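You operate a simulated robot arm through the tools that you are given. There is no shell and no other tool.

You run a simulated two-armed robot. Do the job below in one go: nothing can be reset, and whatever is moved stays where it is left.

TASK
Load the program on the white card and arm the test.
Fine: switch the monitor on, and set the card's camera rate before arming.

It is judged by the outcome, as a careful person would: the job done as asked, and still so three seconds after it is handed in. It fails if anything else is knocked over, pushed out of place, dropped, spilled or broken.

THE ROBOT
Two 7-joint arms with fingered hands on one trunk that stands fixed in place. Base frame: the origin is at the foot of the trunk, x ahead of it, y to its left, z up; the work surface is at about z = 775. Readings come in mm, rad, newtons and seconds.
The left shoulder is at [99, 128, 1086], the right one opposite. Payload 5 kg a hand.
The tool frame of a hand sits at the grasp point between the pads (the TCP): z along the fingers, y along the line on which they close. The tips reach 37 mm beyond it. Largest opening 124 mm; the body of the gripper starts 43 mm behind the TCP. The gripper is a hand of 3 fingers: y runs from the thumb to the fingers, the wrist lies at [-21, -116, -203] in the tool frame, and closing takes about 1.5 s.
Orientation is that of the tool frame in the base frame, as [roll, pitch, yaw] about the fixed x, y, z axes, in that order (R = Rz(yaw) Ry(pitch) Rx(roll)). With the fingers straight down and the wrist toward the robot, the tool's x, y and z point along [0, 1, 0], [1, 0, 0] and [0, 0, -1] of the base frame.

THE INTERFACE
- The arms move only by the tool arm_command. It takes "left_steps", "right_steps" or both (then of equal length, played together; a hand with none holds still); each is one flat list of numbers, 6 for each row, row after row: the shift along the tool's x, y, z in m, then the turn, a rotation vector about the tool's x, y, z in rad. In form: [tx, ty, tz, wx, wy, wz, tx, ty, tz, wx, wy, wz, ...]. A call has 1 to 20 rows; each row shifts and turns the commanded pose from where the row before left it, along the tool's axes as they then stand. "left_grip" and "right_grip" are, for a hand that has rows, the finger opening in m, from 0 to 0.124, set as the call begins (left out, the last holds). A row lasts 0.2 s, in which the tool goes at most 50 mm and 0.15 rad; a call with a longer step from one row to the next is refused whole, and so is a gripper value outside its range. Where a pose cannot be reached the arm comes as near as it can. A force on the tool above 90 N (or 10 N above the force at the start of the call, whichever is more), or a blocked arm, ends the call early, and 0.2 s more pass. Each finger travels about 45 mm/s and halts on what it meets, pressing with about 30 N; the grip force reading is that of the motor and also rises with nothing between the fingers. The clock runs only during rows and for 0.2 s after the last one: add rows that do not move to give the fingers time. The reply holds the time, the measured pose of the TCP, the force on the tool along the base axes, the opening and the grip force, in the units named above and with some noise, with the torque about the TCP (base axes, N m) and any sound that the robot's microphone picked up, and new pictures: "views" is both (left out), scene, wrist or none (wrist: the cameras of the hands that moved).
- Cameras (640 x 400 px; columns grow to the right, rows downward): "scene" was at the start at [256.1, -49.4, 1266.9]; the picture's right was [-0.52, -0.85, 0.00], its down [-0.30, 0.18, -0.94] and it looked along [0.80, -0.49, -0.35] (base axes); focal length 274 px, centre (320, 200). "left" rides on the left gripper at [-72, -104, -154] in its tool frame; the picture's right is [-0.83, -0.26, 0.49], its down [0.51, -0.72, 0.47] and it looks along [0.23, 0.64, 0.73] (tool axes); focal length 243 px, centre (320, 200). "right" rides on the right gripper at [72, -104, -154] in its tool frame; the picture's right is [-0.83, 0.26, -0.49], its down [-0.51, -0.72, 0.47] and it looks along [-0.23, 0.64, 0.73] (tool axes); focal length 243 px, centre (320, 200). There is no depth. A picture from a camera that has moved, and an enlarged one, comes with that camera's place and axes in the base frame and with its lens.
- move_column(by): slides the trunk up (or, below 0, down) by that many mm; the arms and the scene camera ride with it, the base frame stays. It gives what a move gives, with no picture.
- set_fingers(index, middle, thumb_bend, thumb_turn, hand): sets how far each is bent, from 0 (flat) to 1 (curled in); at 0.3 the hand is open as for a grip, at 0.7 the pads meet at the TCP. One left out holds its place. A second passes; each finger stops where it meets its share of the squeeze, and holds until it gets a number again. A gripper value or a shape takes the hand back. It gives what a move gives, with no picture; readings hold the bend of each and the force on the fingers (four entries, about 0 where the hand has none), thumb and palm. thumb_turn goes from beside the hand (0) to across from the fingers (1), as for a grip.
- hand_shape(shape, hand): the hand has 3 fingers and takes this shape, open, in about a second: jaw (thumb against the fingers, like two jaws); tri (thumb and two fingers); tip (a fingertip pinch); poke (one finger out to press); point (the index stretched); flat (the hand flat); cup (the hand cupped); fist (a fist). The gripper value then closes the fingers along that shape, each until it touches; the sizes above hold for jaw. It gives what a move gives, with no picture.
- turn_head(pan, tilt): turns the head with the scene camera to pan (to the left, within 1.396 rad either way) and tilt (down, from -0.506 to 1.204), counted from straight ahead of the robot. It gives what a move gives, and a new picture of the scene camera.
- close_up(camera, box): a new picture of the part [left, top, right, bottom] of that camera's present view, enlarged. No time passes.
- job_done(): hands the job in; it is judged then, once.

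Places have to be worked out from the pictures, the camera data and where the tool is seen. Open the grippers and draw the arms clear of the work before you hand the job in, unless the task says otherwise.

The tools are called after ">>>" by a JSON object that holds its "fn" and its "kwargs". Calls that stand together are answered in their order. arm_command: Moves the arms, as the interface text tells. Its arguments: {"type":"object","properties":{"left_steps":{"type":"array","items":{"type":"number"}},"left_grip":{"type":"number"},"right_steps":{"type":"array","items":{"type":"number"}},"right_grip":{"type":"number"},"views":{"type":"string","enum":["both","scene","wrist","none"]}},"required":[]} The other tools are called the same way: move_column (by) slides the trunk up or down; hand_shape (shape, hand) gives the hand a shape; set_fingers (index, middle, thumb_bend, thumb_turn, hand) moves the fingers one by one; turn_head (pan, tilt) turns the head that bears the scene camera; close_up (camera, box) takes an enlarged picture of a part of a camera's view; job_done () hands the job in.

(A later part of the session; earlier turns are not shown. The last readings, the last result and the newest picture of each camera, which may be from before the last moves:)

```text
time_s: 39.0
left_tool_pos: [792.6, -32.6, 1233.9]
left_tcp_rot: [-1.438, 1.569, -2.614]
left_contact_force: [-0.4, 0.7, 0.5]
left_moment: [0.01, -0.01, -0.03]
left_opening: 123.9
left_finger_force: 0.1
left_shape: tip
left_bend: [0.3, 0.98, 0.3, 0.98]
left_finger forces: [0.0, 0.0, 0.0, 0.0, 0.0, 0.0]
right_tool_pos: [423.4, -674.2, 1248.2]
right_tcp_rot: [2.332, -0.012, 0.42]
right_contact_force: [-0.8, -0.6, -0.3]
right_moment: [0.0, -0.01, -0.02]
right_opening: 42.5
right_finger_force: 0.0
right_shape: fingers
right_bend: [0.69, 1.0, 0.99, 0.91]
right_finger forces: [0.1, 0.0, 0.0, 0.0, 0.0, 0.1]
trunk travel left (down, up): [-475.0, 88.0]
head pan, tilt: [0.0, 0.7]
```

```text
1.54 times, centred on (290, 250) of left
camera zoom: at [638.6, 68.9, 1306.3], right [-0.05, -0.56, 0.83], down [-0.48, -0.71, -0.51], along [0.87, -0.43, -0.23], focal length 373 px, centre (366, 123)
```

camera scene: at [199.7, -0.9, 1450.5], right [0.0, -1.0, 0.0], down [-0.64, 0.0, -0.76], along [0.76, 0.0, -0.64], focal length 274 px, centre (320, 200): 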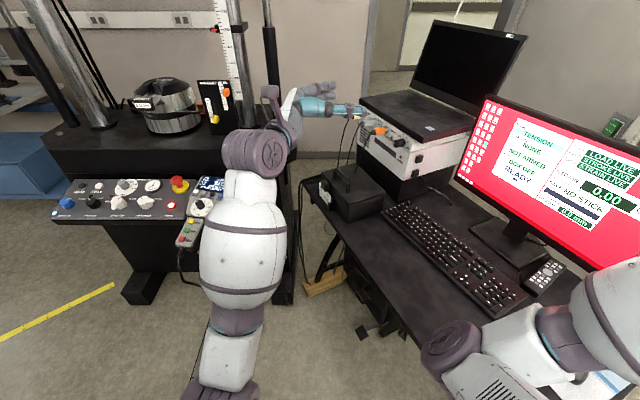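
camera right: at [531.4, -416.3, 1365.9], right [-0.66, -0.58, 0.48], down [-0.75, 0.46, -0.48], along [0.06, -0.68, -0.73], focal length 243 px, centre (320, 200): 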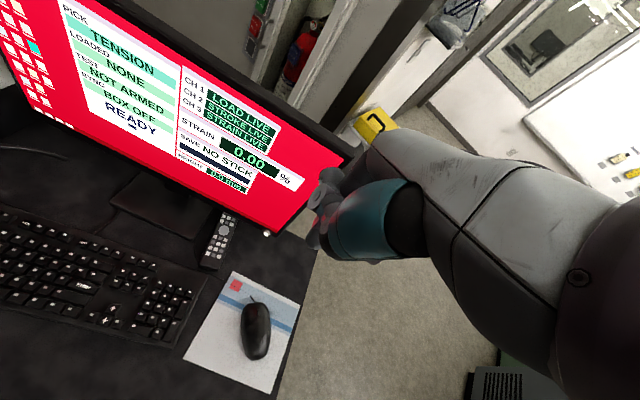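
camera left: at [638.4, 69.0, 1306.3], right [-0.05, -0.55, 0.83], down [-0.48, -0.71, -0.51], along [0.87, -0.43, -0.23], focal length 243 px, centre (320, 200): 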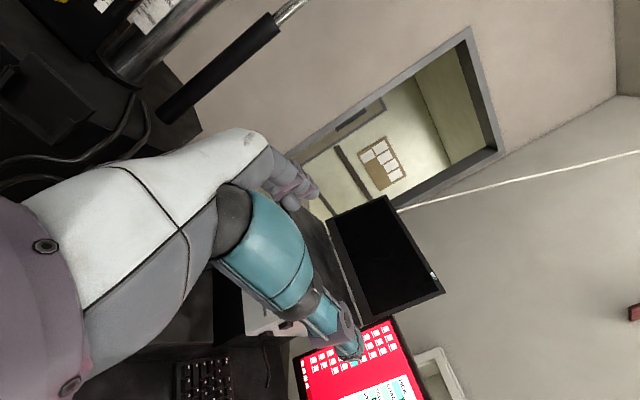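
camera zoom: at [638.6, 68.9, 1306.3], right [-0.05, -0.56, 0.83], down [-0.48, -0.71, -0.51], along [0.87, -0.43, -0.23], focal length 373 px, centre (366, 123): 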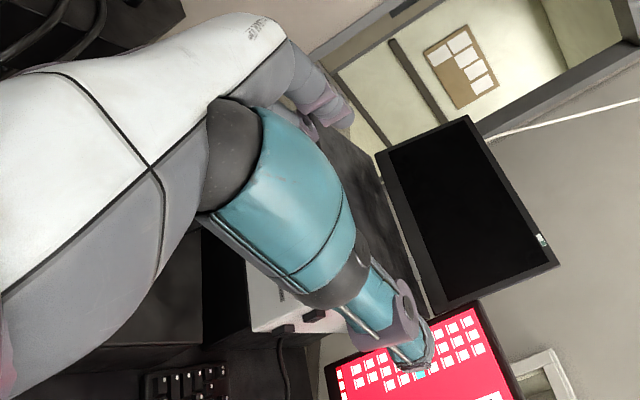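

The pinch shape uses just thumb and index. I partly close it to 60 mm and bring the hand in front of the knob, about 110 mm out from it.

>>> {"fn": "arm_command", "kwargs": {"left_steps": [0.0304, 0.0145, 0.0229, 0, 0, 0, 0.0304, 0.0145, 0.0229, 0, 0, 0, 0.0304, 0.0145, 0.0229, 0, 0, 0, 0.0304, 0.0145, 0.0229, 0, 0, 0, 0.0304, 0.0145, 0.0229, 0, 0, 0, 0.0304, 0.0145, 0.0229, 0, 0, 0, 0.0304, 0.0145, 0.0229, 0, 0, 0, 0, 0, 0, 0, 0, 0], "left_grip": 0.06, "views": "both"}}

>>> {"fn": "close_up", "kwargs": {"camera": "scene", "box": [290, 80, 480, 210]}}

```text
time_s: 40.8
left_tool_pos: [947.8, -140.0, 1022.1]
left_tcp_rot: [2.534, 1.569, 1.356]
left_contact_force: [-0.4, -0.4, 0.9]
left_moment: [-0.02, 0.01, 0.01]
left_opening: 60.6
left_finger_force: 0.1
left_shape: tip
left_bend: [0.73, 0.98, 0.7, 1.0]
left_finger forces: [0.0, 0.1, 0.0, 0.0, 0.0, 0.1]
right_tool_pos: [421.6, -673.8, 1249.8]
right_tcp_rot: [2.332, -0.013, 0.421]
right_contact_force: [-0.1, 0.9, 0.8]
right_moment: [0.01, -0.04, 0.01]
right_opening: 42.8
right_finger_force: 0.1
right_shape: fingers
right_bend: [0.69, 1.0, 0.99, 0.91]
right_finger forces: [0.1, 0.1, 0.0, 0.1, 0.0, 0.0]
trunk travel left (down, up): [-475.0, 88.0]
head pan, tilt: [0.0, 0.7]
camera scene: at [198.6, -0.8, 1450.7], right [0.0, -1.0, 0.0], down [-0.64, 0.0, -0.77], along [0.77, 0.0, -0.64], focal length 274 px, centre (320, 200)
camera left: at [794.8, -38.8, 1094.5], right [-0.05, -0.56, 0.83], down [-0.48, -0.71, -0.51], along [0.87, -0.43, -0.23], focal length 243 px, centre (320, 200)
```

scene: 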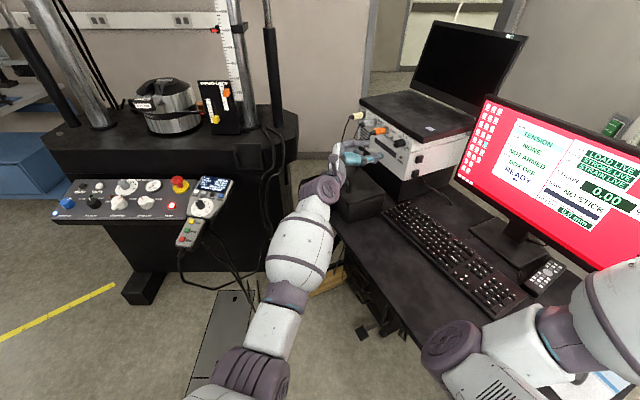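
left: 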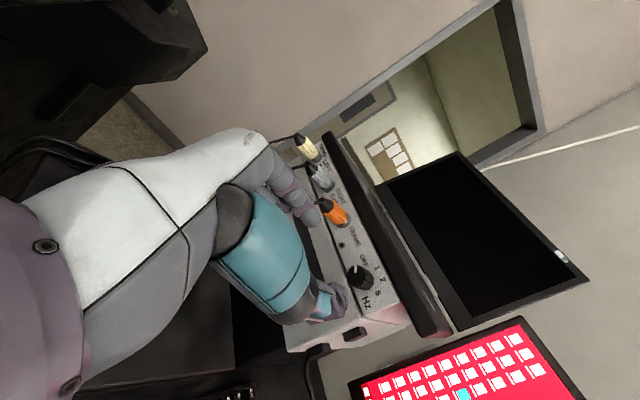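

```text
3.08 times, centred on (385, 145) of scene
camera zoom: at [198.6, -0.8, 1450.7], right [0.0, -1.0, 0.0], down [-0.64, 0.0, -0.77], along [0.77, 0.0, -0.64], focal length 845 px, centre (120, 369)
```

zoom: 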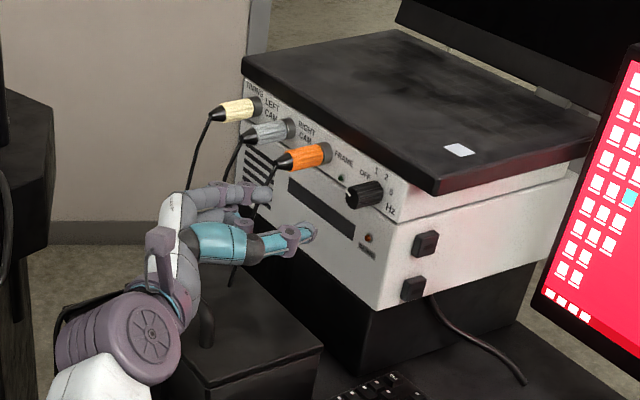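

Reached without trouble. I zoom in the left wrist view for the knob and the fingertips.

>>> {"fn": "close_up", "kwargs": {"camera": "left", "box": [240, 160, 440, 360]}}

```text
2.00 times, centred on (340, 260) of left
camera zoom: at [794.8, -38.8, 1094.5], right [-0.05, -0.56, 0.83], down [-0.48, -0.71, -0.51], along [0.87, -0.43, -0.23], focal length 485 px, centre (280, 80)
```

zoom: 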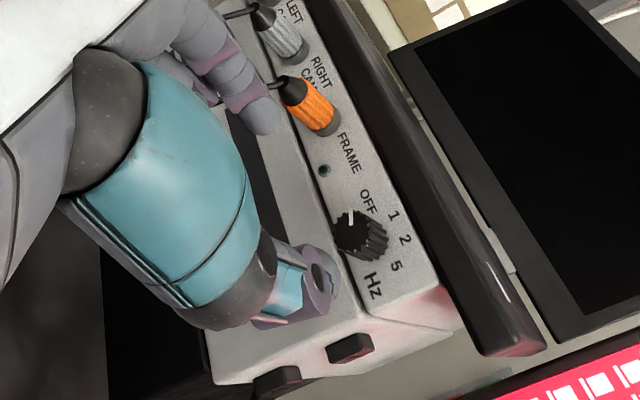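

The knob is exactly on the hand's axis (lateral error under 1 mm), 111 mm ahead. I pre-turn the hand 0.5 rad counter-clockwise, narrow to 46 mm and advance 60 mm.

>>> {"fn": "arm_command", "kwargs": {"left_steps": [0, 0, 0, 0, 0, -0.125, 0, 0, 0, 0, 0, -0.125, 0, 0, 0, 0, 0, -0.125, 0, 0, 0, 0, 0, -0.125, 0, 0, 0.03, 0, 0, 0, 0, 0, 0.03, 0, 0, 0, 0, 0, 0, 0, 0, 0], "left_grip": 0.046, "views": "wrist"}}

>>> {"fn": "close_up", "kwargs": {"camera": "scene", "box": [340, 110, 460, 190]}}

>>> {"fn": "close_up", "kwargs": {"camera": "left", "box": [240, 160, 440, 360]}}

```text
time_s: 42.4
left_tool_pos: [971.9, -194.7, 1021.9]
left_tcp_rot: [-1.57, 1.072, -2.746]
left_contact_force: [-0.4, 0.1, 0.1]
left_moment: [0.02, -0.01, -0.04]
left_opening: 46.6
left_finger_force: 0.0
left_shape: tip
left_bend: [0.73, 0.98, 0.73, 1.0]
left_finger forces: [0.0, 0.0, 0.0, 0.0, 0.0, 0.0]
right_tool_pos: [421.7, -674.0, 1248.3]
right_tcp_rot: [2.332, -0.012, 0.418]
right_contact_force: [-1.3, -0.7, 0.0]
right_moment: [-0.01, 0.0, -0.01]
right_opening: 42.5
right_finger_force: 0.0
right_shape: fingers
right_bend: [0.69, 1.0, 0.99, 0.91]
right_finger forces: [0.0, 0.1, 0.0, 0.0, 0.1, 0.0]
trunk travel left (down, up): [-475.0, 88.0]
head pan, tilt: [0.0, 0.7]
camera left: at [862.0, -74.6, 1135.4], right [0.34, -0.39, 0.85], down [-0.63, -0.77, -0.1], along [0.7, -0.5, -0.51], focal length 243 px, centre (320, 200)
```

left: 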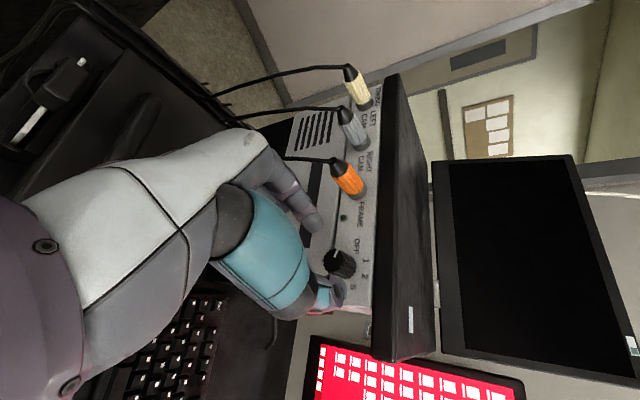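

```text
5.00 times, centred on (400, 150) of scene
camera zoom: at [199.2, -0.5, 1450.6], right [0.0, -1.0, 0.0], down [-0.64, 0.0, -0.77], along [0.77, 0.0, -0.64], focal length 1373 px, centre (-80, 450)
```

zoom: 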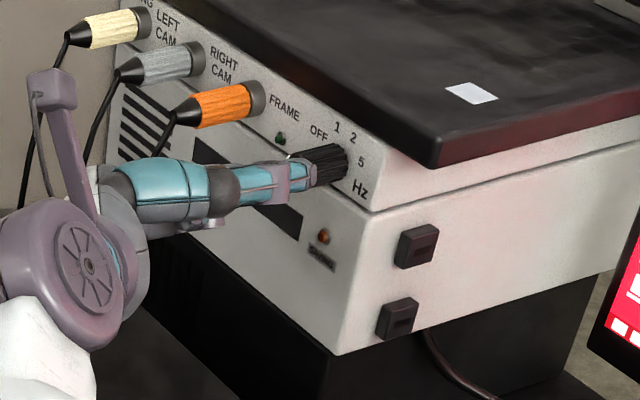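

```text
2.00 times, centred on (340, 260) of left
camera zoom: at [862.0, -74.6, 1135.4], right [0.34, -0.39, 0.85], down [-0.63, -0.77, -0.1], along [0.7, -0.5, -0.51], focal length 485 px, centre (280, 80)
```

zoom: 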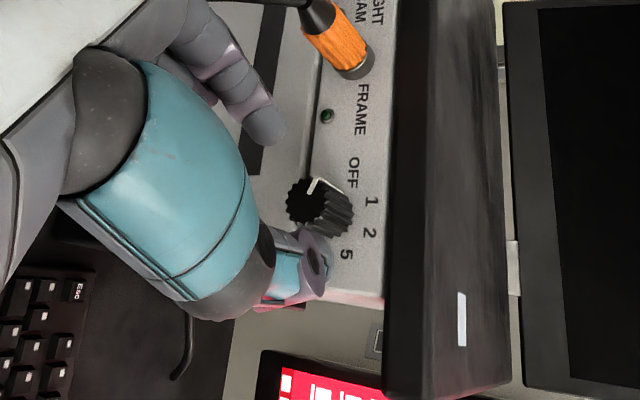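

The knob sits between index and thumb tips. I advance 34 mm so the tips overlap the knob by about 20 mm, then close on it.

>>> {"fn": "arm_command", "kwargs": {"left_steps": [0, -0.001, 0.017, 0, 0, 0, 0, -0.001, 0.017, 0, 0, 0, 0, 0, 0, 0, 0, 0], "views": "wrist"}}

>>> {"fn": "close_up", "kwargs": {"camera": "left", "box": [240, 160, 440, 360]}}

>>> {"fn": "close_up", "kwargs": {"camera": "scene", "box": [360, 110, 440, 170]}}

```text
time_s: 43.2
left_tool_pos: [982.7, -227.7, 1021.7]
left_tcp_rot: [-1.574, 1.072, -2.751]
left_contact_force: [0.7, -0.2, 1.2]
left_moment: [0.0, 0.01, 0.01]
left_opening: 46.6
left_finger_force: 0.0
left_shape: tip
left_bend: [0.73, 0.98, 0.73, 1.0]
left_finger forces: [0.0, 0.0, 0.0, 0.0, 0.0, 0.1]
right_tool_pos: [421.9, -674.0, 1247.3]
right_tcp_rot: [2.332, -0.012, 0.419]
right_contact_force: [0.4, -0.1, -0.6]
right_moment: [0.01, -0.03, -0.01]
right_opening: 42.9
right_finger_force: 0.1
right_shape: fingers
right_bend: [0.69, 1.0, 0.99, 0.91]
right_finger forces: [0.1, 0.0, 0.0, 0.0, 0.1, 0.0]
trunk travel left (down, up): [-475.0, 88.0]
head pan, tilt: [0.0, 0.7]
camera left: at [873.4, -107.8, 1135.2], right [0.34, -0.39, 0.85], down [-0.63, -0.77, -0.1], along [0.7, -0.5, -0.51], focal length 243 px, centre (320, 200)
```

left: 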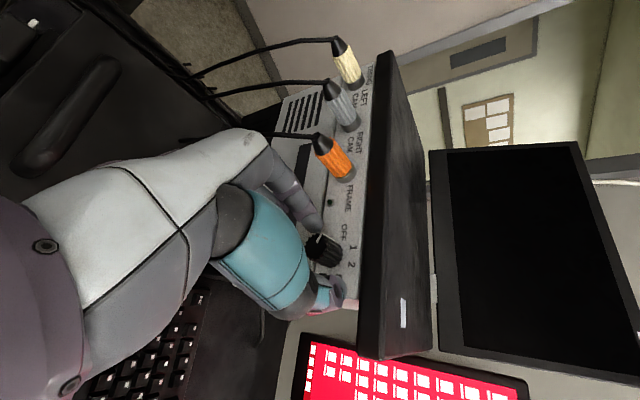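

```text
2.00 times, centred on (340, 260) of left
camera zoom: at [873.4, -107.8, 1135.2], right [0.34, -0.39, 0.85], down [-0.63, -0.77, -0.1], along [0.7, -0.5, -0.51], focal length 485 px, centre (280, 80)
```

zoom: 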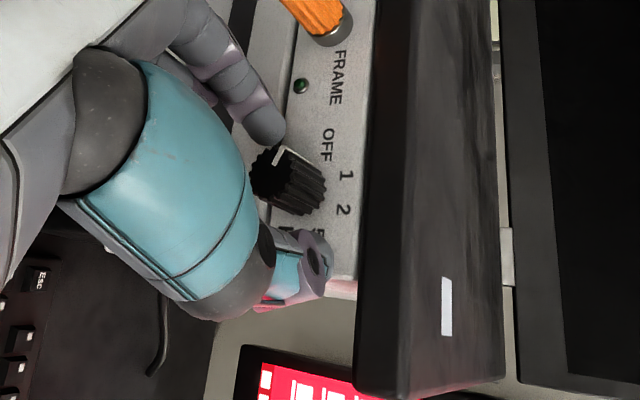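

```text
6.67 times, centred on (400, 140) of scene
camera zoom: at [199.5, -0.8, 1450.5], right [0.0, -1.0, 0.0], down [-0.64, 0.0, -0.77], along [0.77, 0.0, -0.64], focal length 1830 px, centre (-213, 600)
```

zoom: 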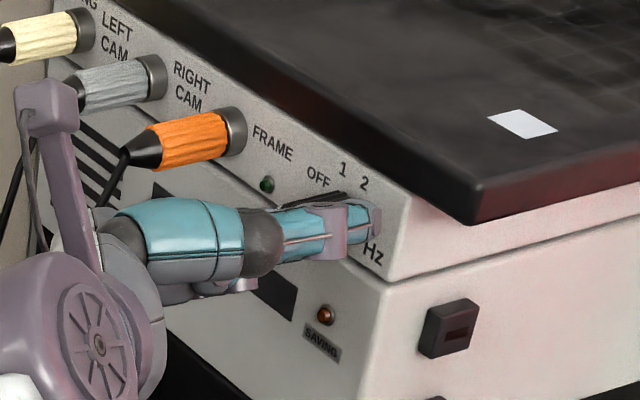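

Tips straddle the knob with no contact force. I close the pinch.

>>> {"fn": "arm_command", "kwargs": {"left_steps": [0, 0, 0, 0, 0, 0, 0, 0, 0, 0, 0, 0, 0, 0, 0, 0, 0, 0, 0, 0, 0, 0, 0, 0, 0, 0, 0, 0, 0, 0, 0, 0, 0, 0, 0, 0], "left_grip": 0.01, "views": "wrist"}}

>>> {"fn": "close_up", "kwargs": {"camera": "left", "box": [240, 160, 440, 360]}}

```text
time_s: 44.6
left_tool_pos: [984.1, -228.5, 1020.7]
left_tcp_rot: [-1.572, 1.069, -2.747]
left_contact_force: [3.0, 1.0, -2.4]
left_moment: [0.1, 0.04, 0.17]
left_opening: 16.9
left_finger_force: 30.0
left_shape: tip
left_bend: [0.71, 1.0, 0.74, 1.0]
left_finger forces: [29.8, 0.0, 0.0, 0.0, 25.5, 0.0]
right_tool_pos: [423.5, -673.9, 1247.6]
right_tcp_rot: [2.333, -0.012, 0.42]
right_contact_force: [-0.4, -0.1, -0.6]
right_moment: [0.01, 0.02, 0.04]
right_opening: 42.7
right_finger_force: 0.0
right_shape: fingers
right_bend: [0.69, 1.0, 0.99, 0.91]
right_finger forces: [0.0, 0.0, 0.0, 0.1, 0.0, 0.0]
trunk travel left (down, up): [-475.0, 88.0]
head pan, tilt: [0.0, 0.7]
camera left: at [874.2, -107.5, 1134.4], right [0.35, -0.39, 0.85], down [-0.63, -0.77, -0.1], along [0.7, -0.5, -0.51], focal length 243 px, centre (320, 200)
```

left: 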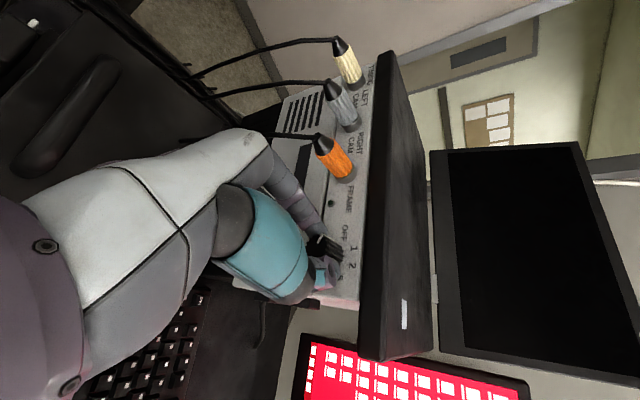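

```text
2.00 times, centred on (340, 260) of left
camera zoom: at [874.2, -107.5, 1134.4], right [0.35, -0.39, 0.85], down [-0.63, -0.77, -0.1], along [0.7, -0.5, -0.51], focal length 485 px, centre (280, 80)
```

zoom: 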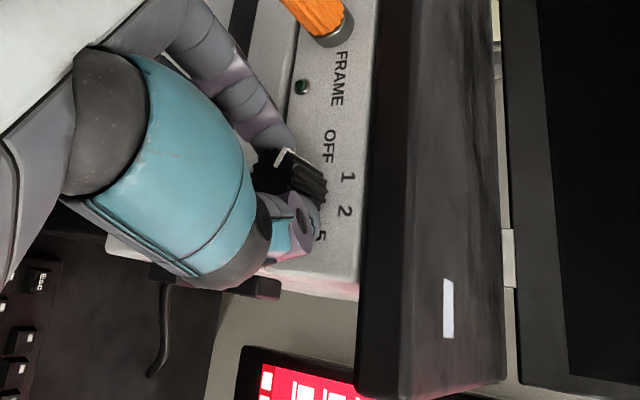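

Gripped (30 N on index and thumb). I turn the hand clockwise by 0.6 rad and watch knob and sound.

>>> {"fn": "arm_command", "kwargs": {"left_steps": [0, 0, 0, 0, 0, 0.1, 0, 0, 0, 0, 0, 0.1, 0, 0, 0, 0, 0, 0.1, 0, 0, 0, 0, 0, 0.1, 0, 0, 0, 0, 0, 0.1, 0, 0, 0, 0, 0, 0.1, 0, 0, 0, 0, 0, 0], "views": "wrist"}}

>>> {"fn": "close_up", "kwargs": {"camera": "left", "box": [240, 160, 440, 360]}}

>>> {"fn": "close_up", "kwargs": {"camera": "scene", "box": [360, 110, 440, 170]}}

```text
time_s: 46.2
left_tool_pos: [983.2, -229.3, 1020.5]
left_tcp_rot: [1.561, 1.471, 0.385]
left_contact_force: [9.1, 1.3, 1.6]
left_moment: [-0.02, -0.02, 0.47]
left_opening: 16.7
left_finger_force: 30.0
left_shape: tip
left_bend: [0.71, 1.0, 0.74, 1.0]
left_finger forces: [32.9, 0.1, 0.1, 0.0, 24.6, 0.0]
right_tool_pos: [424.1, -675.2, 1246.6]
right_tcp_rot: [2.333, -0.011, 0.418]
right_contact_force: [-0.7, 0.4, -0.3]
right_moment: [0.02, 0.01, 0.02]
right_opening: 42.9
right_finger_force: 0.0
right_shape: fingers
right_bend: [0.69, 1.0, 0.99, 0.91]
right_finger forces: [0.1, 0.0, 0.0, 0.0, 0.1, 0.1]
trunk travel left (down, up): [-475.0, 88.0]
head pan, tilt: [0.0, 0.7]
camera left: at [823.2, -128.8, 1082.5], right [-0.13, -0.59, 0.8], down [-0.43, -0.69, -0.58], along [0.89, -0.42, -0.17], focal length 243 px, centre (320, 200)
```

left: 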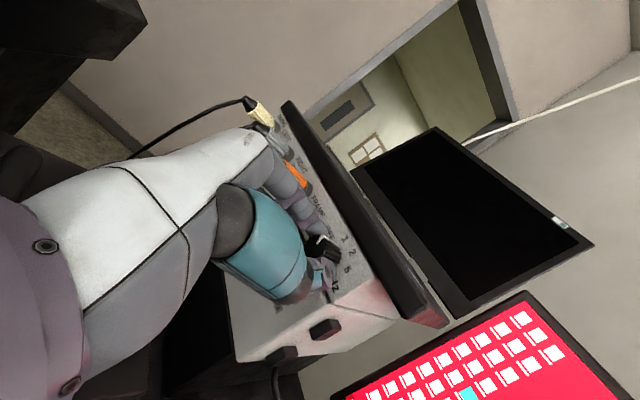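

```text
2.00 times, centred on (340, 260) of left
camera zoom: at [823.2, -128.8, 1082.5], right [-0.13, -0.59, 0.8], down [-0.43, -0.69, -0.58], along [0.89, -0.42, -0.17], focal length 485 px, centre (280, 80)
```

zoom: 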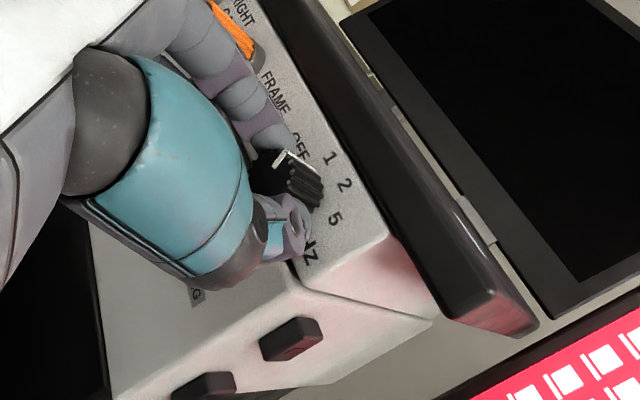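

```text
6.67 times, centred on (400, 140) of scene
camera zoom: at [200.7, -1.1, 1450.4], right [0.0, -1.0, 0.0], down [-0.64, 0.0, -0.76], along [0.76, 0.0, -0.64], focal length 1830 px, centre (-213, 600)
```

zoom: 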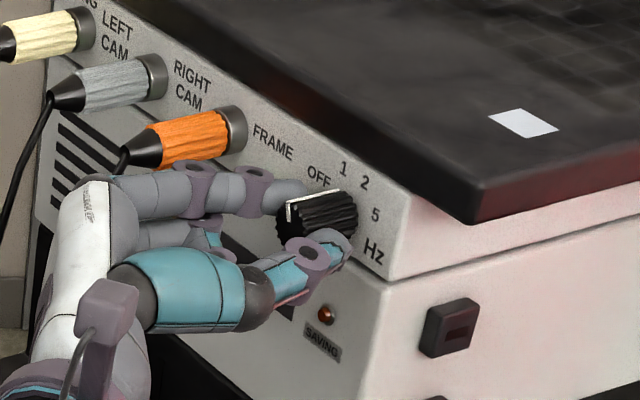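

The knob follows the hand (mark now nearly at the top). I turn 0.3 rad more, staying clear of the box below, then release.

>>> {"fn": "arm_command", "kwargs": {"left_steps": [0, 0, 0, 0, 0, 0.1, 0, 0, 0, 0, 0, 0.1, 0, 0, 0, 0, 0, 0.1, 0, 0, 0, 0, 0, 0], "views": "none"}}

>>> {"fn": "close_up", "kwargs": {"camera": "scene", "box": [360, 110, 440, 170]}}

>>> {"fn": "close_up", "kwargs": {"camera": "scene", "box": [300, 100, 460, 230]}}

>>> {"fn": "close_up", "kwargs": {"camera": "scene", "box": [480, 90, 640, 240]}}

```text
time_s: 47.2
left_tool_pos: [983.7, -229.5, 1019.4]
left_tcp_rot: [1.57, 1.172, 0.394]
left_contact_force: [7.3, 1.8, 1.2]
left_moment: [-0.06, -0.01, 0.37]
left_opening: 16.5
left_finger_force: 29.7
left_shape: tip
left_bend: [0.71, 1.0, 0.74, 1.0]
left_finger forces: [32.6, 0.1, 0.0, 0.0, 26.2, 0.0]
right_tool_pos: [423.2, -674.3, 1247.6]
right_tcp_rot: [2.333, -0.013, 0.42]
right_contact_force: [0.6, 0.8, -0.2]
right_moment: [0.01, -0.02, 0.01]
right_opening: 42.8
right_finger_force: 0.1
right_shape: fingers
right_bend: [0.69, 1.0, 0.99, 0.91]
right_finger forces: [0.0, 0.0, 0.0, 0.0, 0.0, 0.1]
trunk travel left (down, up): [-475.0, 88.0]
head pan, tilt: [0.0, 0.7]
```

```text
6.67 times, centred on (400, 140) of scene
camera zoom: at [200.6, -0.6, 1450.4], right [0.0, -1.0, 0.0], down [-0.64, 0.0, -0.76], along [0.76, 0.0, -0.64], focal length 1830 px, centre (-213, 600)
```

zoom: 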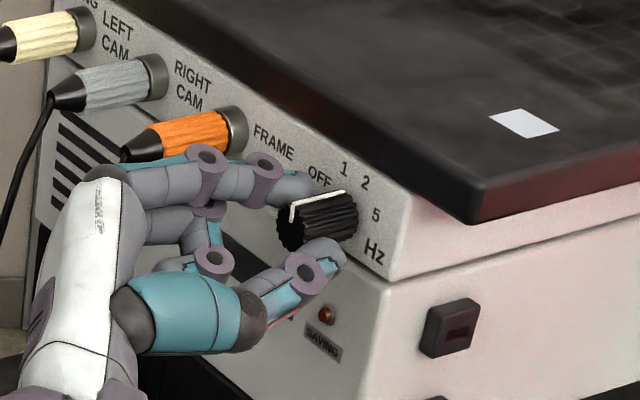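

```text
3.08 times, centred on (380, 165) of scene
camera zoom: at [200.6, -0.6, 1450.4], right [0.0, -1.0, 0.0], down [-0.64, 0.0, -0.76], along [0.76, 0.0, -0.64], focal length 845 px, centre (135, 308)
```

zoom: 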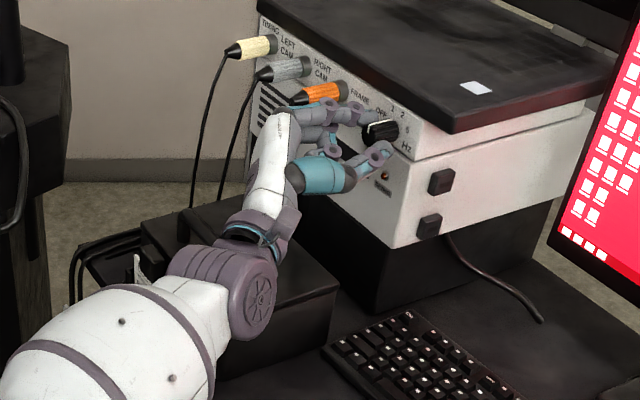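

```text
2.67 times, centred on (560, 165) of scene
camera zoom: at [200.6, -0.6, 1450.4], right [0.0, -1.0, 0.0], down [-0.64, 0.0, -0.76], along [0.76, 0.0, -0.64], focal length 732 px, centre (-320, 293)
```

zoom: 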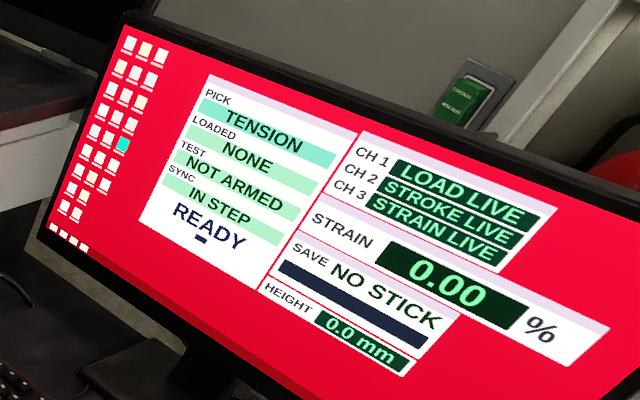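

SYNC now reads IN STEP and the mark points between OFF and 1... roughly at 1. I open slightly, turn the hand back 1.1 rad around the knob, and regrip.

>>> {"fn": "arm_command", "kwargs": {"left_steps": [0, 0, 0, 0, 0, 0, 0, 0, 0, 0, 0, 0, 0, 0, 0, 0, 0, 0, 0, 0, 0, 0, 0, 0], "left_grip": 0.046, "views": "none"}}

>>> {"fn": "close_up", "kwargs": {"camera": "scene", "box": [360, 110, 440, 170]}}

```text
time_s: 48.2
left_tool_pos: [981.7, -228.2, 1021.3]
left_tcp_rot: [1.571, 1.172, 0.392]
left_contact_force: [0.5, -0.2, 0.0]
left_moment: [-0.01, 0.0, -0.03]
left_opening: 45.6
left_finger_force: 0.2
left_shape: tip
left_bend: [0.73, 0.98, 0.73, 1.0]
left_finger forces: [0.0, 0.0, 0.1, 0.0, 0.0, 0.1]
right_tool_pos: [422.5, -674.7, 1247.7]
right_tcp_rot: [2.33, -0.013, 0.42]
right_contact_force: [-0.6, -0.2, 0.7]
right_moment: [0.0, -0.01, -0.03]
right_opening: 42.5
right_finger_force: 0.0
right_shape: fingers
right_bend: [0.69, 1.0, 0.99, 0.91]
right_finger forces: [0.0, 0.1, 0.0, 0.0, 0.0, 0.0]
trunk travel left (down, up): [-475.0, 88.0]
head pan, tilt: [0.0, 0.7]
```

```text
6.67 times, centred on (400, 140) of scene
camera zoom: at [199.4, -1.0, 1450.5], right [0.0, -1.0, 0.0], down [-0.64, 0.0, -0.77], along [0.77, 0.0, -0.64], focal length 1830 px, centre (-213, 600)
```

zoom: 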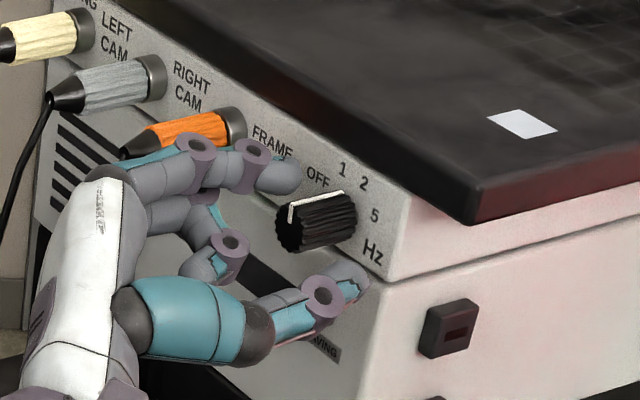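

Released cleanly and the knob stays. I rotate back 1.1 rad and regrip.

>>> {"fn": "arm_command", "kwargs": {"left_steps": [0, 0, 0, 0, 0, -0.1375, 0, 0, 0, 0, 0, -0.1375, 0, 0, 0, 0, 0, -0.1375, 0, 0, 0, 0, 0, -0.1375, 0, 0, 0, 0, 0, -0.1375, 0, 0, 0, 0, 0, -0.1375, 0, 0, 0, 0, 0, -0.1375, 0, 0, 0, 0, 0, -0.1375, 0, 0, 0, 0, 0, 0], "views": "wrist"}}

>>> {"fn": "close_up", "kwargs": {"camera": "left", "box": [240, 160, 440, 360]}}

>>> {"fn": "close_up", "kwargs": {"camera": "scene", "box": [360, 110, 440, 170]}}

```text
time_s: 50.2
left_tool_pos: [982.8, -229.5, 1019.6]
left_tcp_rot: [-1.57, 0.87, -2.746]
left_contact_force: [0.2, -0.2, -0.1]
left_moment: [-0.01, -0.01, 0.0]
left_opening: 45.6
left_finger_force: 0.1
left_shape: tip
left_bend: [0.73, 0.98, 0.73, 1.0]
left_finger forces: [0.1, 0.0, 0.0, 0.0, 0.0, 0.0]
right_tool_pos: [422.3, -674.5, 1247.6]
right_tcp_rot: [2.332, -0.012, 0.421]
right_contact_force: [0.2, -0.1, 0.4]
right_moment: [0.01, 0.02, 0.01]
right_opening: 42.5
right_finger_force: 0.0
right_shape: fingers
right_bend: [0.69, 1.0, 0.99, 0.91]
right_finger forces: [0.0, 0.0, 0.1, 0.0, 0.1, 0.0]
trunk travel left (down, up): [-475.0, 88.0]
head pan, tilt: [0.0, 0.7]
camera left: at [895.0, -99.8, 1142.9], right [0.5, -0.33, 0.8], down [-0.63, -0.77, 0.08], along [0.6, -0.54, -0.59], focal length 243 px, centre (320, 200)
```

left: 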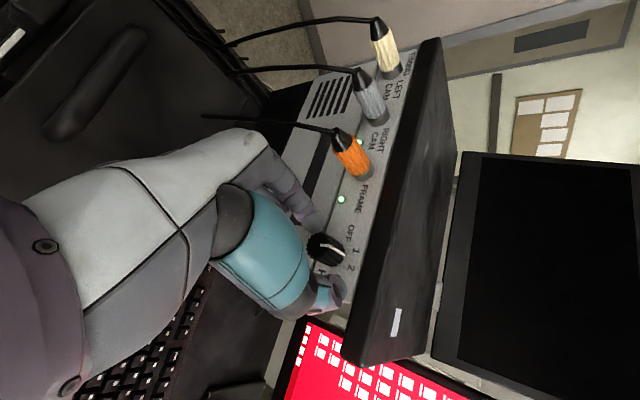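

```text
2.00 times, centred on (340, 260) of left
camera zoom: at [895.0, -99.8, 1142.9], right [0.5, -0.33, 0.8], down [-0.63, -0.77, 0.08], along [0.6, -0.54, -0.59], focal length 485 px, centre (280, 80)
```

zoom: 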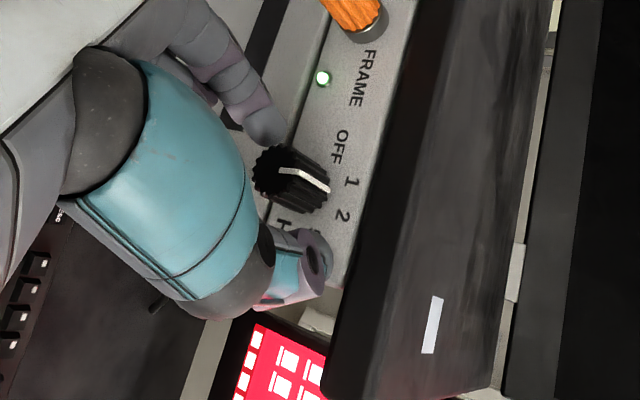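

```text
6.67 times, centred on (400, 140) of scene
camera zoom: at [199.6, -1.0, 1450.5], right [0.0, -1.0, 0.0], down [-0.64, 0.0, -0.77], along [0.77, 0.0, -0.64], focal length 1830 px, centre (-213, 600)
```

zoom: 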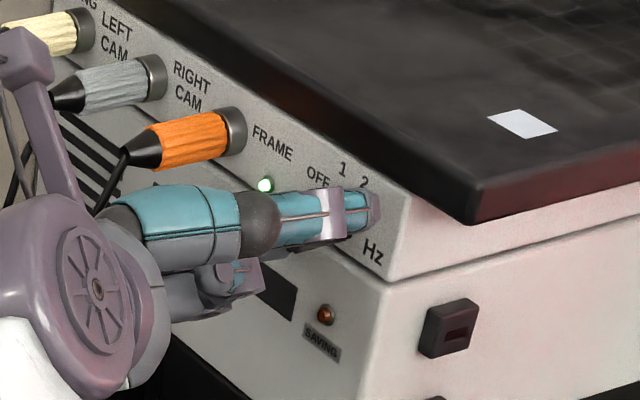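

The mark now points at 1 and the frame LED is on. I regrip and turn 1.1 rad clockwise again.

>>> {"fn": "arm_command", "kwargs": {"left_steps": [0, 0, 0, 0, 0, 0, 0, 0, 0, 0, 0, 0, 0, 0, 0, 0, 0, 0, 0, 0, 0, 0, 0, 0, 0, 0, 0, 0, 0, 0, 0, 0, 0, 0, 0, 0, 0, 0, 0, 0, 0, 0.1, 0, 0, 0, 0, 0, 0.1, 0, 0, 0, 0, 0, 0.1, 0, 0, 0, 0, 0, 0.1, 0, 0, 0, 0, 0, 0.1, 0, 0, 0, 0, 0, 0.1, 0, 0, 0, 0, 0, 0.1, 0, 0, 0, 0, 0, 0.1, 0, 0, 0, 0, 0, 0.1, 0, 0, 0, 0, 0, 0.1, 0, 0, 0, 0, 0, 0.1, 0, 0, 0, 0, 0, 0], "left_grip": 0.01, "views": "wrist"}}

>>> {"fn": "close_up", "kwargs": {"camera": "left", "box": [240, 160, 440, 360]}}

>>> {"fn": "close_up", "kwargs": {"camera": "scene", "box": [360, 110, 440, 170]}}

```text
time_s: 54.0
left_tool_pos: [984.8, -228.1, 1019.9]
left_tcp_rot: [1.574, 1.172, 0.397]
left_contact_force: [8.7, -1.1, -5.7]
left_moment: [0.03, 0.18, 0.38]
left_opening: 15.9
left_finger_force: 29.9
left_shape: tip
left_bend: [0.71, 1.0, 0.74, 1.0]
left_finger forces: [30.2, 0.0, 0.1, 0.0, 27.9, 0.1]
right_tool_pos: [425.2, -674.5, 1245.7]
right_tcp_rot: [2.335, -0.011, 0.421]
right_contact_force: [0.8, -0.4, 0.6]
right_moment: [0.02, 0.01, 0.0]
right_opening: 42.6
right_finger_force: 0.1
right_shape: fingers
right_bend: [0.69, 1.0, 0.99, 0.91]
right_finger forces: [0.0, 0.0, 0.1, 0.1, 0.0, 0.0]
trunk travel left (down, up): [-475.0, 88.0]
head pan, tilt: [0.0, 0.7]
camera left: at [812.1, -134.0, 1045.7], right [-0.33, -0.67, 0.66], down [-0.25, -0.61, -0.75], along [0.91, -0.41, 0.03], focal length 243 px, centre (320, 200)
```

left: 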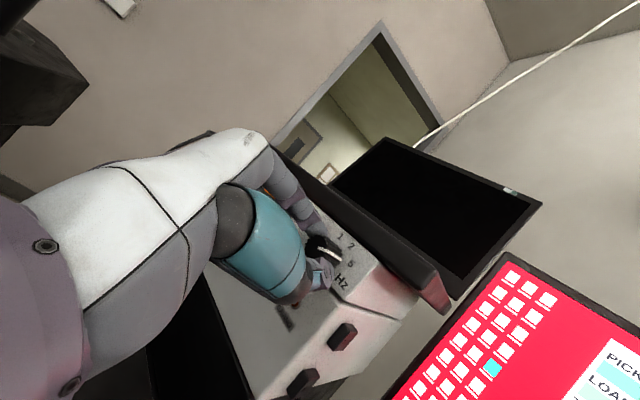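

```text
2.00 times, centred on (340, 260) of left
camera zoom: at [812.1, -134.0, 1045.7], right [-0.33, -0.67, 0.66], down [-0.25, -0.61, -0.75], along [0.91, -0.41, 0.03], focal length 485 px, centre (280, 80)
```

zoom: 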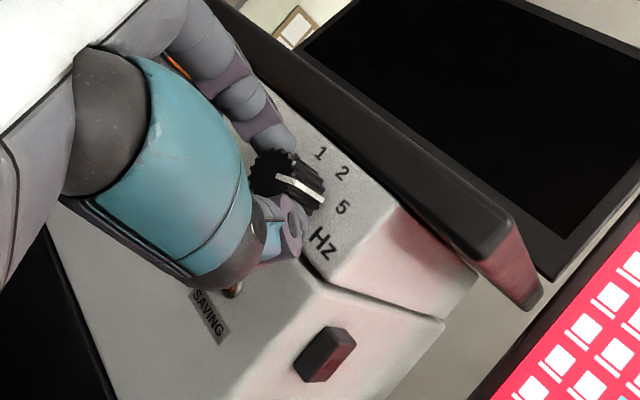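

```text
6.67 times, centred on (400, 140) of scene
camera zoom: at [202.1, -1.5, 1450.1], right [0.0, -1.0, 0.0], down [-0.65, 0.0, -0.76], along [0.76, 0.0, -0.65], focal length 1830 px, centre (-213, 600)
```

zoom: 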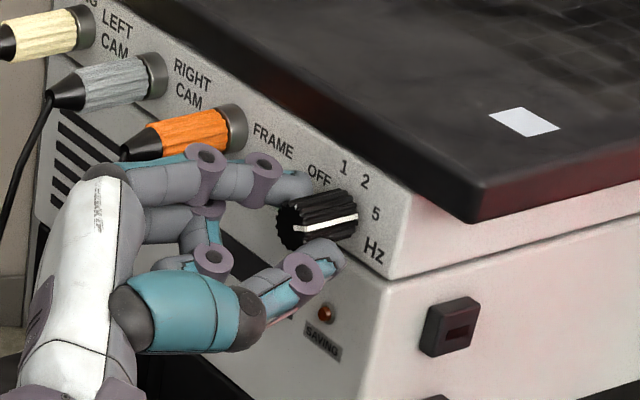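

The mark is now close to 5. I release, then look at where it settled.

>>> {"fn": "arm_command", "kwargs": {"left_steps": [0, 0, 0, 0, 0, 0, 0, 0, 0, 0, 0, 0, 0, 0, 0, 0, 0, 0, 0, 0, 0, 0, 0, 0], "left_grip": 0.046, "views": "none"}}

>>> {"fn": "close_up", "kwargs": {"camera": "scene", "box": [380, 120, 430, 160]}}

>>> {"fn": "close_up", "kwargs": {"camera": "left", "box": [280, 180, 400, 300]}}

```text
time_s: 55.0
left_tool_pos: [982.3, -228.3, 1021.8]
left_tcp_rot: [1.57, 1.169, 0.393]
left_contact_force: [-1.0, 0.5, 0.3]
left_moment: [-0.02, -0.03, 0.0]
left_opening: 45.6
left_finger_force: 0.0
left_shape: tip
left_bend: [0.73, 0.98, 0.73, 1.0]
left_finger forces: [0.0, 0.1, 0.0, 0.0, 0.0, 0.0]
right_tool_pos: [422.8, -673.7, 1248.7]
right_tcp_rot: [2.33, -0.013, 0.42]
right_contact_force: [0.1, 0.3, -0.1]
right_moment: [-0.01, 0.02, 0.04]
right_opening: 43.0
right_finger_force: 0.0
right_shape: fingers
right_bend: [0.69, 1.0, 0.99, 0.91]
right_finger forces: [0.0, 0.1, 0.1, 0.0, 0.0, 0.0]
trunk travel left (down, up): [-475.0, 88.0]
head pan, tilt: [0.0, 0.7]
```

```text
10.00 times, centred on (405, 140) of scene
camera zoom: at [199.0, -0.8, 1450.6], right [0.0, -1.0, 0.0], down [-0.64, 0.0, -0.77], along [0.77, 0.0, -0.64], focal length 2745 px, centre (-530, 800)
```

zoom: 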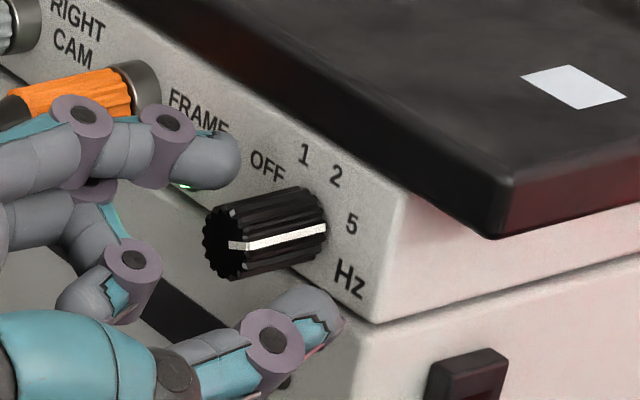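

```text
3.33 times, centred on (340, 240) of left
camera zoom: at [809.8, -133.8, 1048.1], right [-0.33, -0.67, 0.66], down [-0.25, -0.61, -0.75], along [0.91, -0.41, 0.04], focal length 809 px, centre (253, 67)
```

zoom: 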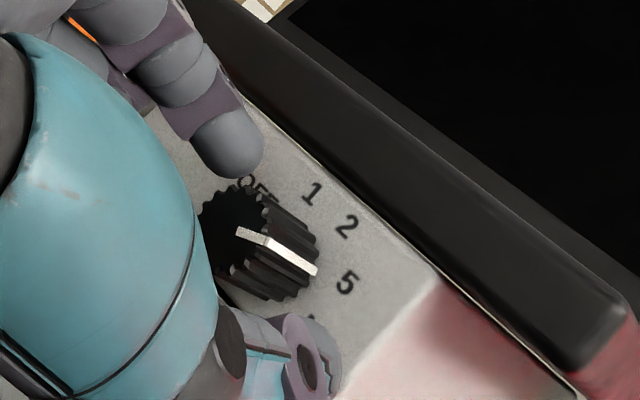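

It looks near 5, but I want a straight view. I back the hand off 45 mm and turn it back so the wrist camera sees the panel nearly head-on.

>>> {"fn": "arm_command", "kwargs": {"left_steps": [0, 0, -0.045, 0, 0, 0, 0, 0, 0, 0, 0, -0.1375, 0, 0, 0, 0, 0, -0.1375, 0, 0, 0, 0, 0, -0.1375, 0, 0, 0, 0, 0, -0.1375, 0, 0, 0, 0, 0, -0.1375, 0, 0, 0, 0, 0, -0.1375, 0, 0, 0, 0, 0, -0.1375, 0, 0, 0, 0, 0, -0.1375, 0, 0, 0, 0, 0, 0], "views": "wrist"}}

>>> {"fn": "close_up", "kwargs": {"camera": "left", "box": [290, 180, 410, 300]}}

>>> {"fn": "close_up", "kwargs": {"camera": "scene", "box": [480, 90, 640, 240]}}

```text
time_s: 57.2
left_tool_pos: [964.7, -187.4, 1021.4]
left_tcp_rot: [-1.573, 0.868, -2.749]
left_contact_force: [0.1, 0.1, 0.7]
left_moment: [0.0, 0.0, 0.02]
left_opening: 45.5
left_finger_force: 0.1
left_shape: tip
left_bend: [0.73, 0.98, 0.73, 1.0]
left_finger forces: [0.1, 0.0, 0.1, 0.0, 0.0, 0.1]
right_tool_pos: [421.9, -673.5, 1248.6]
right_tcp_rot: [2.331, -0.012, 0.421]
right_contact_force: [0.3, 0.2, -0.2]
right_moment: [0.02, 0.0, 0.0]
right_opening: 42.6
right_finger_force: 0.0
right_shape: fingers
right_bend: [0.69, 1.0, 0.99, 0.91]
right_finger forces: [0.0, 0.0, 0.1, 0.1, 0.0, 0.1]
trunk travel left (down, up): [-475.0, 88.0]
head pan, tilt: [0.0, 0.7]
camera left: at [876.8, -57.2, 1143.8], right [0.5, -0.33, 0.8], down [-0.63, -0.77, 0.08], along [0.6, -0.54, -0.59], focal length 243 px, centre (320, 200)
```

left: 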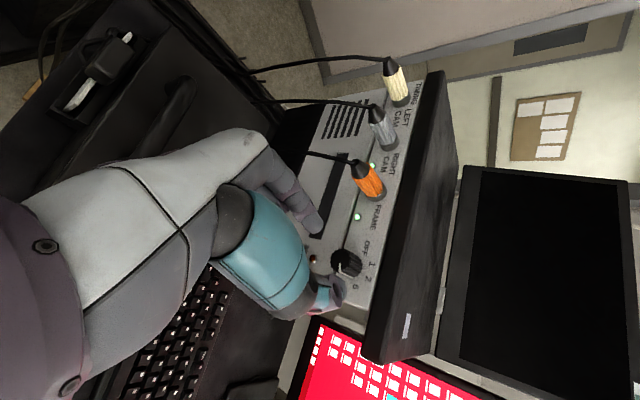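

```text
3.33 times, centred on (350, 240) of left
camera zoom: at [876.8, -57.2, 1143.8], right [0.5, -0.33, 0.8], down [-0.63, -0.77, 0.08], along [0.6, -0.54, -0.59], focal length 809 px, centre (220, 67)
```

zoom: 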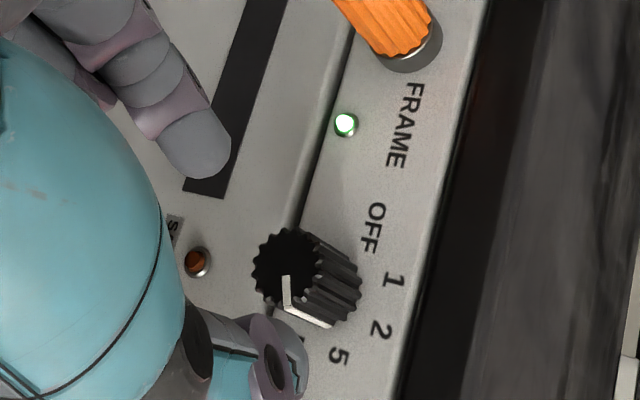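

```text
2.67 times, centred on (560, 165) of scene
camera zoom: at [199.7, -0.9, 1450.5], right [0.0, -1.0, 0.0], down [-0.64, 0.0, -0.76], along [0.76, 0.0, -0.64], focal length 732 px, centre (-320, 293)
```

zoom: 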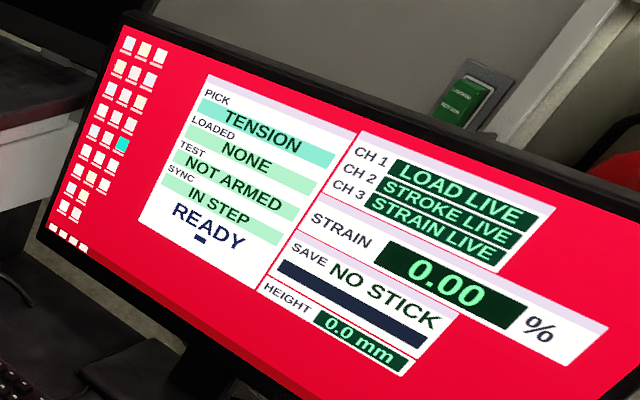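

The mark points at 5, and SYNC shows IN STEP. Now I withdraw the left hand straight back, then up and away along the way it came.

>>> {"fn": "arm_command", "kwargs": {"left_steps": [0, 0, -0.05, 0, 0, 0, 0, 0, -0.05, 0, 0, 0, 0, 0, 0, 0, 0, 0.14, 0, 0, 0, 0, 0, 0.14, 0, 0, 0, 0, 0, 0.14, 0, 0, 0, 0, 0, 0.14, 0, 0, 0, 0, 0, 0.14, -0.0304, -0.0145, -0.0229, 0, 0, 0, -0.0304, -0.0145, -0.0229, 0, 0, 0, -0.0304, -0.0145, -0.0229, 0, 0, 0, -0.0304, -0.0145, -0.0229, 0, 0, 0, -0.0304, -0.0145, -0.0229, 0, 0, 0, -0.0304, -0.0145, -0.0229, 0, 0, 0, -0.0334, -0.0173, -0.0151, 0, 0, 0, -0.0334, -0.0173, -0.0151, 0, 0, 0, -0.0334, -0.0173, -0.0151, 0, 0, 0, 0, 0, 0, 0, 0, 0], "views": "scene"}}

>>> {"fn": "close_up", "kwargs": {"camera": "scene", "box": [340, 90, 460, 190]}}

```text
time_s: 60.8
left_tool_pos: [725.0, 19.8, 1307.8]
left_tcp_rot: [-1.594, 1.569, -2.771]
left_contact_force: [0.1, 0.0, 0.2]
left_moment: [0.03, 0.0, 0.0]
left_opening: 45.9
left_finger_force: 0.0
left_shape: tip
left_bend: [0.73, 0.98, 0.73, 1.0]
left_finger forces: [0.0, 0.0, 0.0, 0.0, 0.1, 0.0]
right_tool_pos: [423.0, -674.2, 1247.8]
right_tcp_rot: [2.331, -0.012, 0.421]
right_contact_force: [0.3, 0.0, -0.6]
right_moment: [-0.03, -0.01, 0.01]
right_opening: 42.9
right_finger_force: 0.1
right_shape: fingers
right_bend: [0.69, 1.0, 0.99, 0.91]
right_finger forces: [0.0, 0.0, 0.0, 0.0, 0.0, 0.0]
trunk travel left (down, up): [-475.0, 88.0]
head pan, tilt: [0.0, 0.7]
camera scene: at [200.2, -0.9, 1450.4], right [0.0, -1.0, 0.0], down [-0.64, 0.0, -0.76], along [0.76, 0.0, -0.64], focal length 274 px, centre (320, 200)
```

scene: 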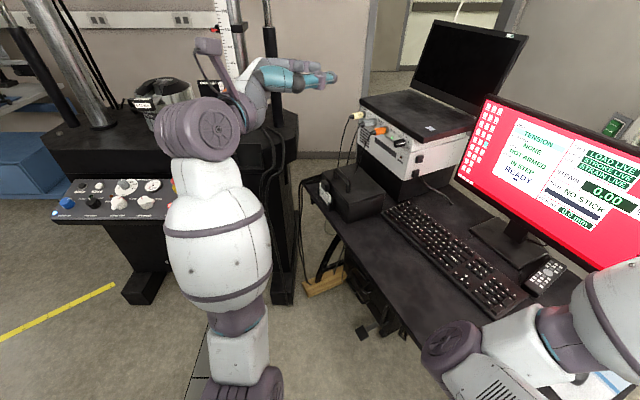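

```text
4.00 times, centred on (400, 140) of scene
camera zoom: at [200.2, -0.9, 1450.4], right [0.0, -1.0, 0.0], down [-0.64, 0.0, -0.76], along [0.76, 0.0, -0.64], focal length 1098 px, centre (0, 440)
```

zoom: 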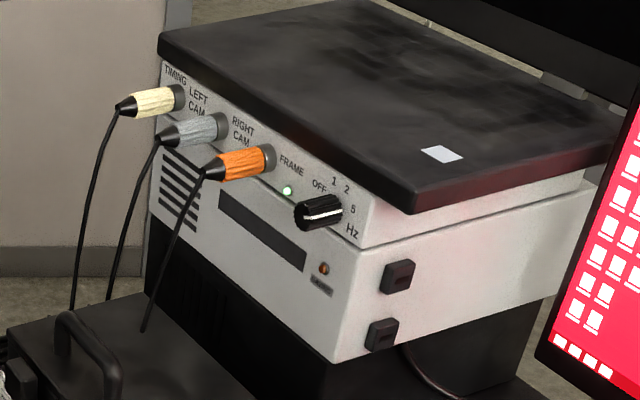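

The instrument is undisturbed with the knob at 5. Now the keyboard: I zoom in on it for exact key places.

>>> {"fn": "close_up", "kwargs": {"camera": "scene", "box": [430, 220, 540, 320]}}

>>> {"fn": "close_up", "kwargs": {"camera": "right", "box": [0, 0, 640, 400]}}

```text
4.00 times, centred on (485, 270) of scene
camera zoom: at [200.2, -0.9, 1450.4], right [0.0, -1.0, 0.0], down [-0.64, 0.0, -0.76], along [0.76, 0.0, -0.64], focal length 1098 px, centre (-340, -80)
```

zoom: 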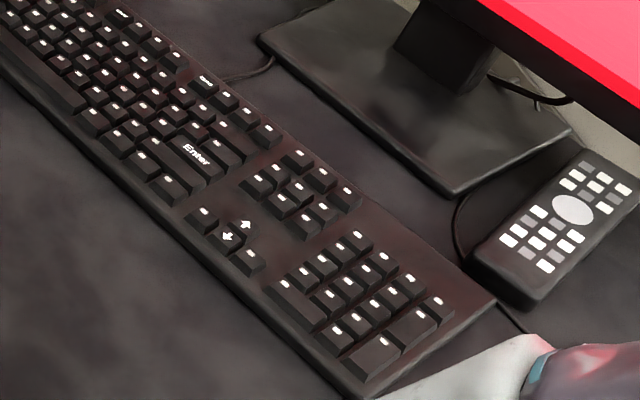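

```text
1.00 times, centred on (320, 200) of right (not enlarged: the box is as wide or as high as the picture)
camera zoom: at [414.5, -476.7, 1279.1], right [-0.84, -0.18, 0.52], down [-0.52, -0.06, -0.85], along [0.19, -0.98, -0.04], focal length 243 px, centre (320, 200)
```

zoom: 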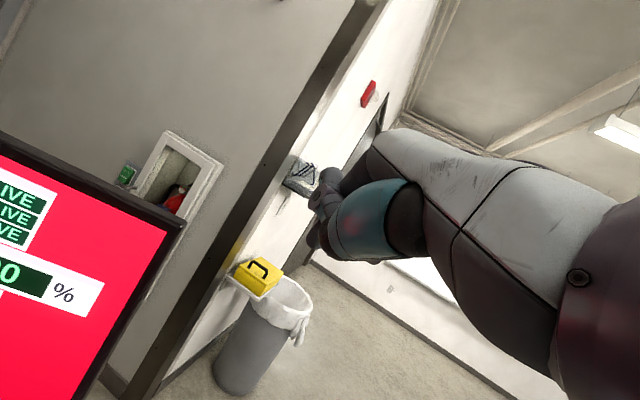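

Key places agree from two views: Down (635, -389, 800), Up (645, -406, 800), Enter (706, -394, 800). I move the left hand further out of the way and meanwhile steepen the right hand's tilt.

>>> {"fn": "arm_command", "kwargs": {"left_steps": [-0.012, 0.0043, -0.0415, 0, 0, 0, -0.012, 0.0043, -0.0415, 0, 0, 0, -0.012, 0.0043, -0.0415, 0, 0, 0, -0.012, 0.0043, -0.0415, 0, 0, 0, 0, 0, 0, 0, 0, 0], "right_steps": [0, 0, 0, 0.127, 0, 0, 0, 0, 0, 0.127, 0, 0, 0, 0, 0, 0.127, 0, 0, 0, 0, 0, 0.127, 0, 0, 0, 0, 0, 0, 0, 0], "views": "scene"}}

```text
time_s: 62.0
left_tool_pos: [679.0, 178.2, 1353.4]
left_tcp_rot: [-2.769, 1.568, 2.338]
left_contact_force: [0.3, 0.1, -0.5]
left_moment: [-0.03, -0.02, -0.01]
left_opening: 45.6
left_finger_force: 0.0
left_shape: tip
left_bend: [0.73, 0.98, 0.73, 1.0]
left_finger forces: [0.1, 0.1, 0.0, 0.1, 0.0, 0.0]
right_tool_pos: [423.4, -675.1, 1248.9]
right_tcp_rot: [2.844, -0.012, 0.422]
right_contact_force: [0.7, -0.8, -0.3]
right_moment: [0.0, -0.01, -0.02]
right_opening: 42.5
right_finger_force: 0.3
right_shape: fingers
right_bend: [0.69, 1.0, 0.99, 0.91]
right_finger forces: [0.0, 0.0, 0.0, 0.1, 0.0, 0.0]
trunk travel left (down, up): [-475.0, 88.0]
head pan, tilt: [0.0, 0.7]
camera scene: at [200.0, -2.2, 1450.4], right [0.0, -1.0, 0.0], down [-0.64, 0.0, -0.76], along [0.76, 0.0, -0.64], focal length 274 px, centre (320, 200)
```

scene: 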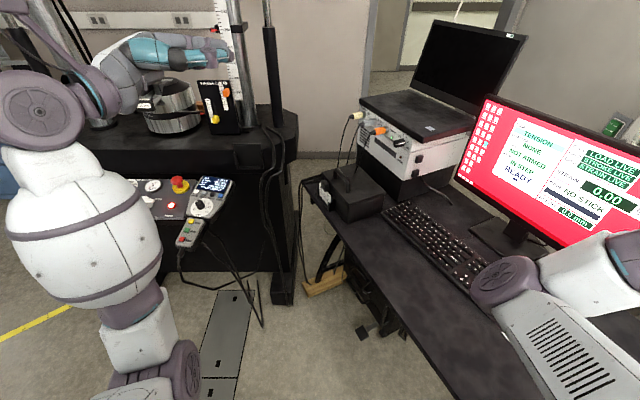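

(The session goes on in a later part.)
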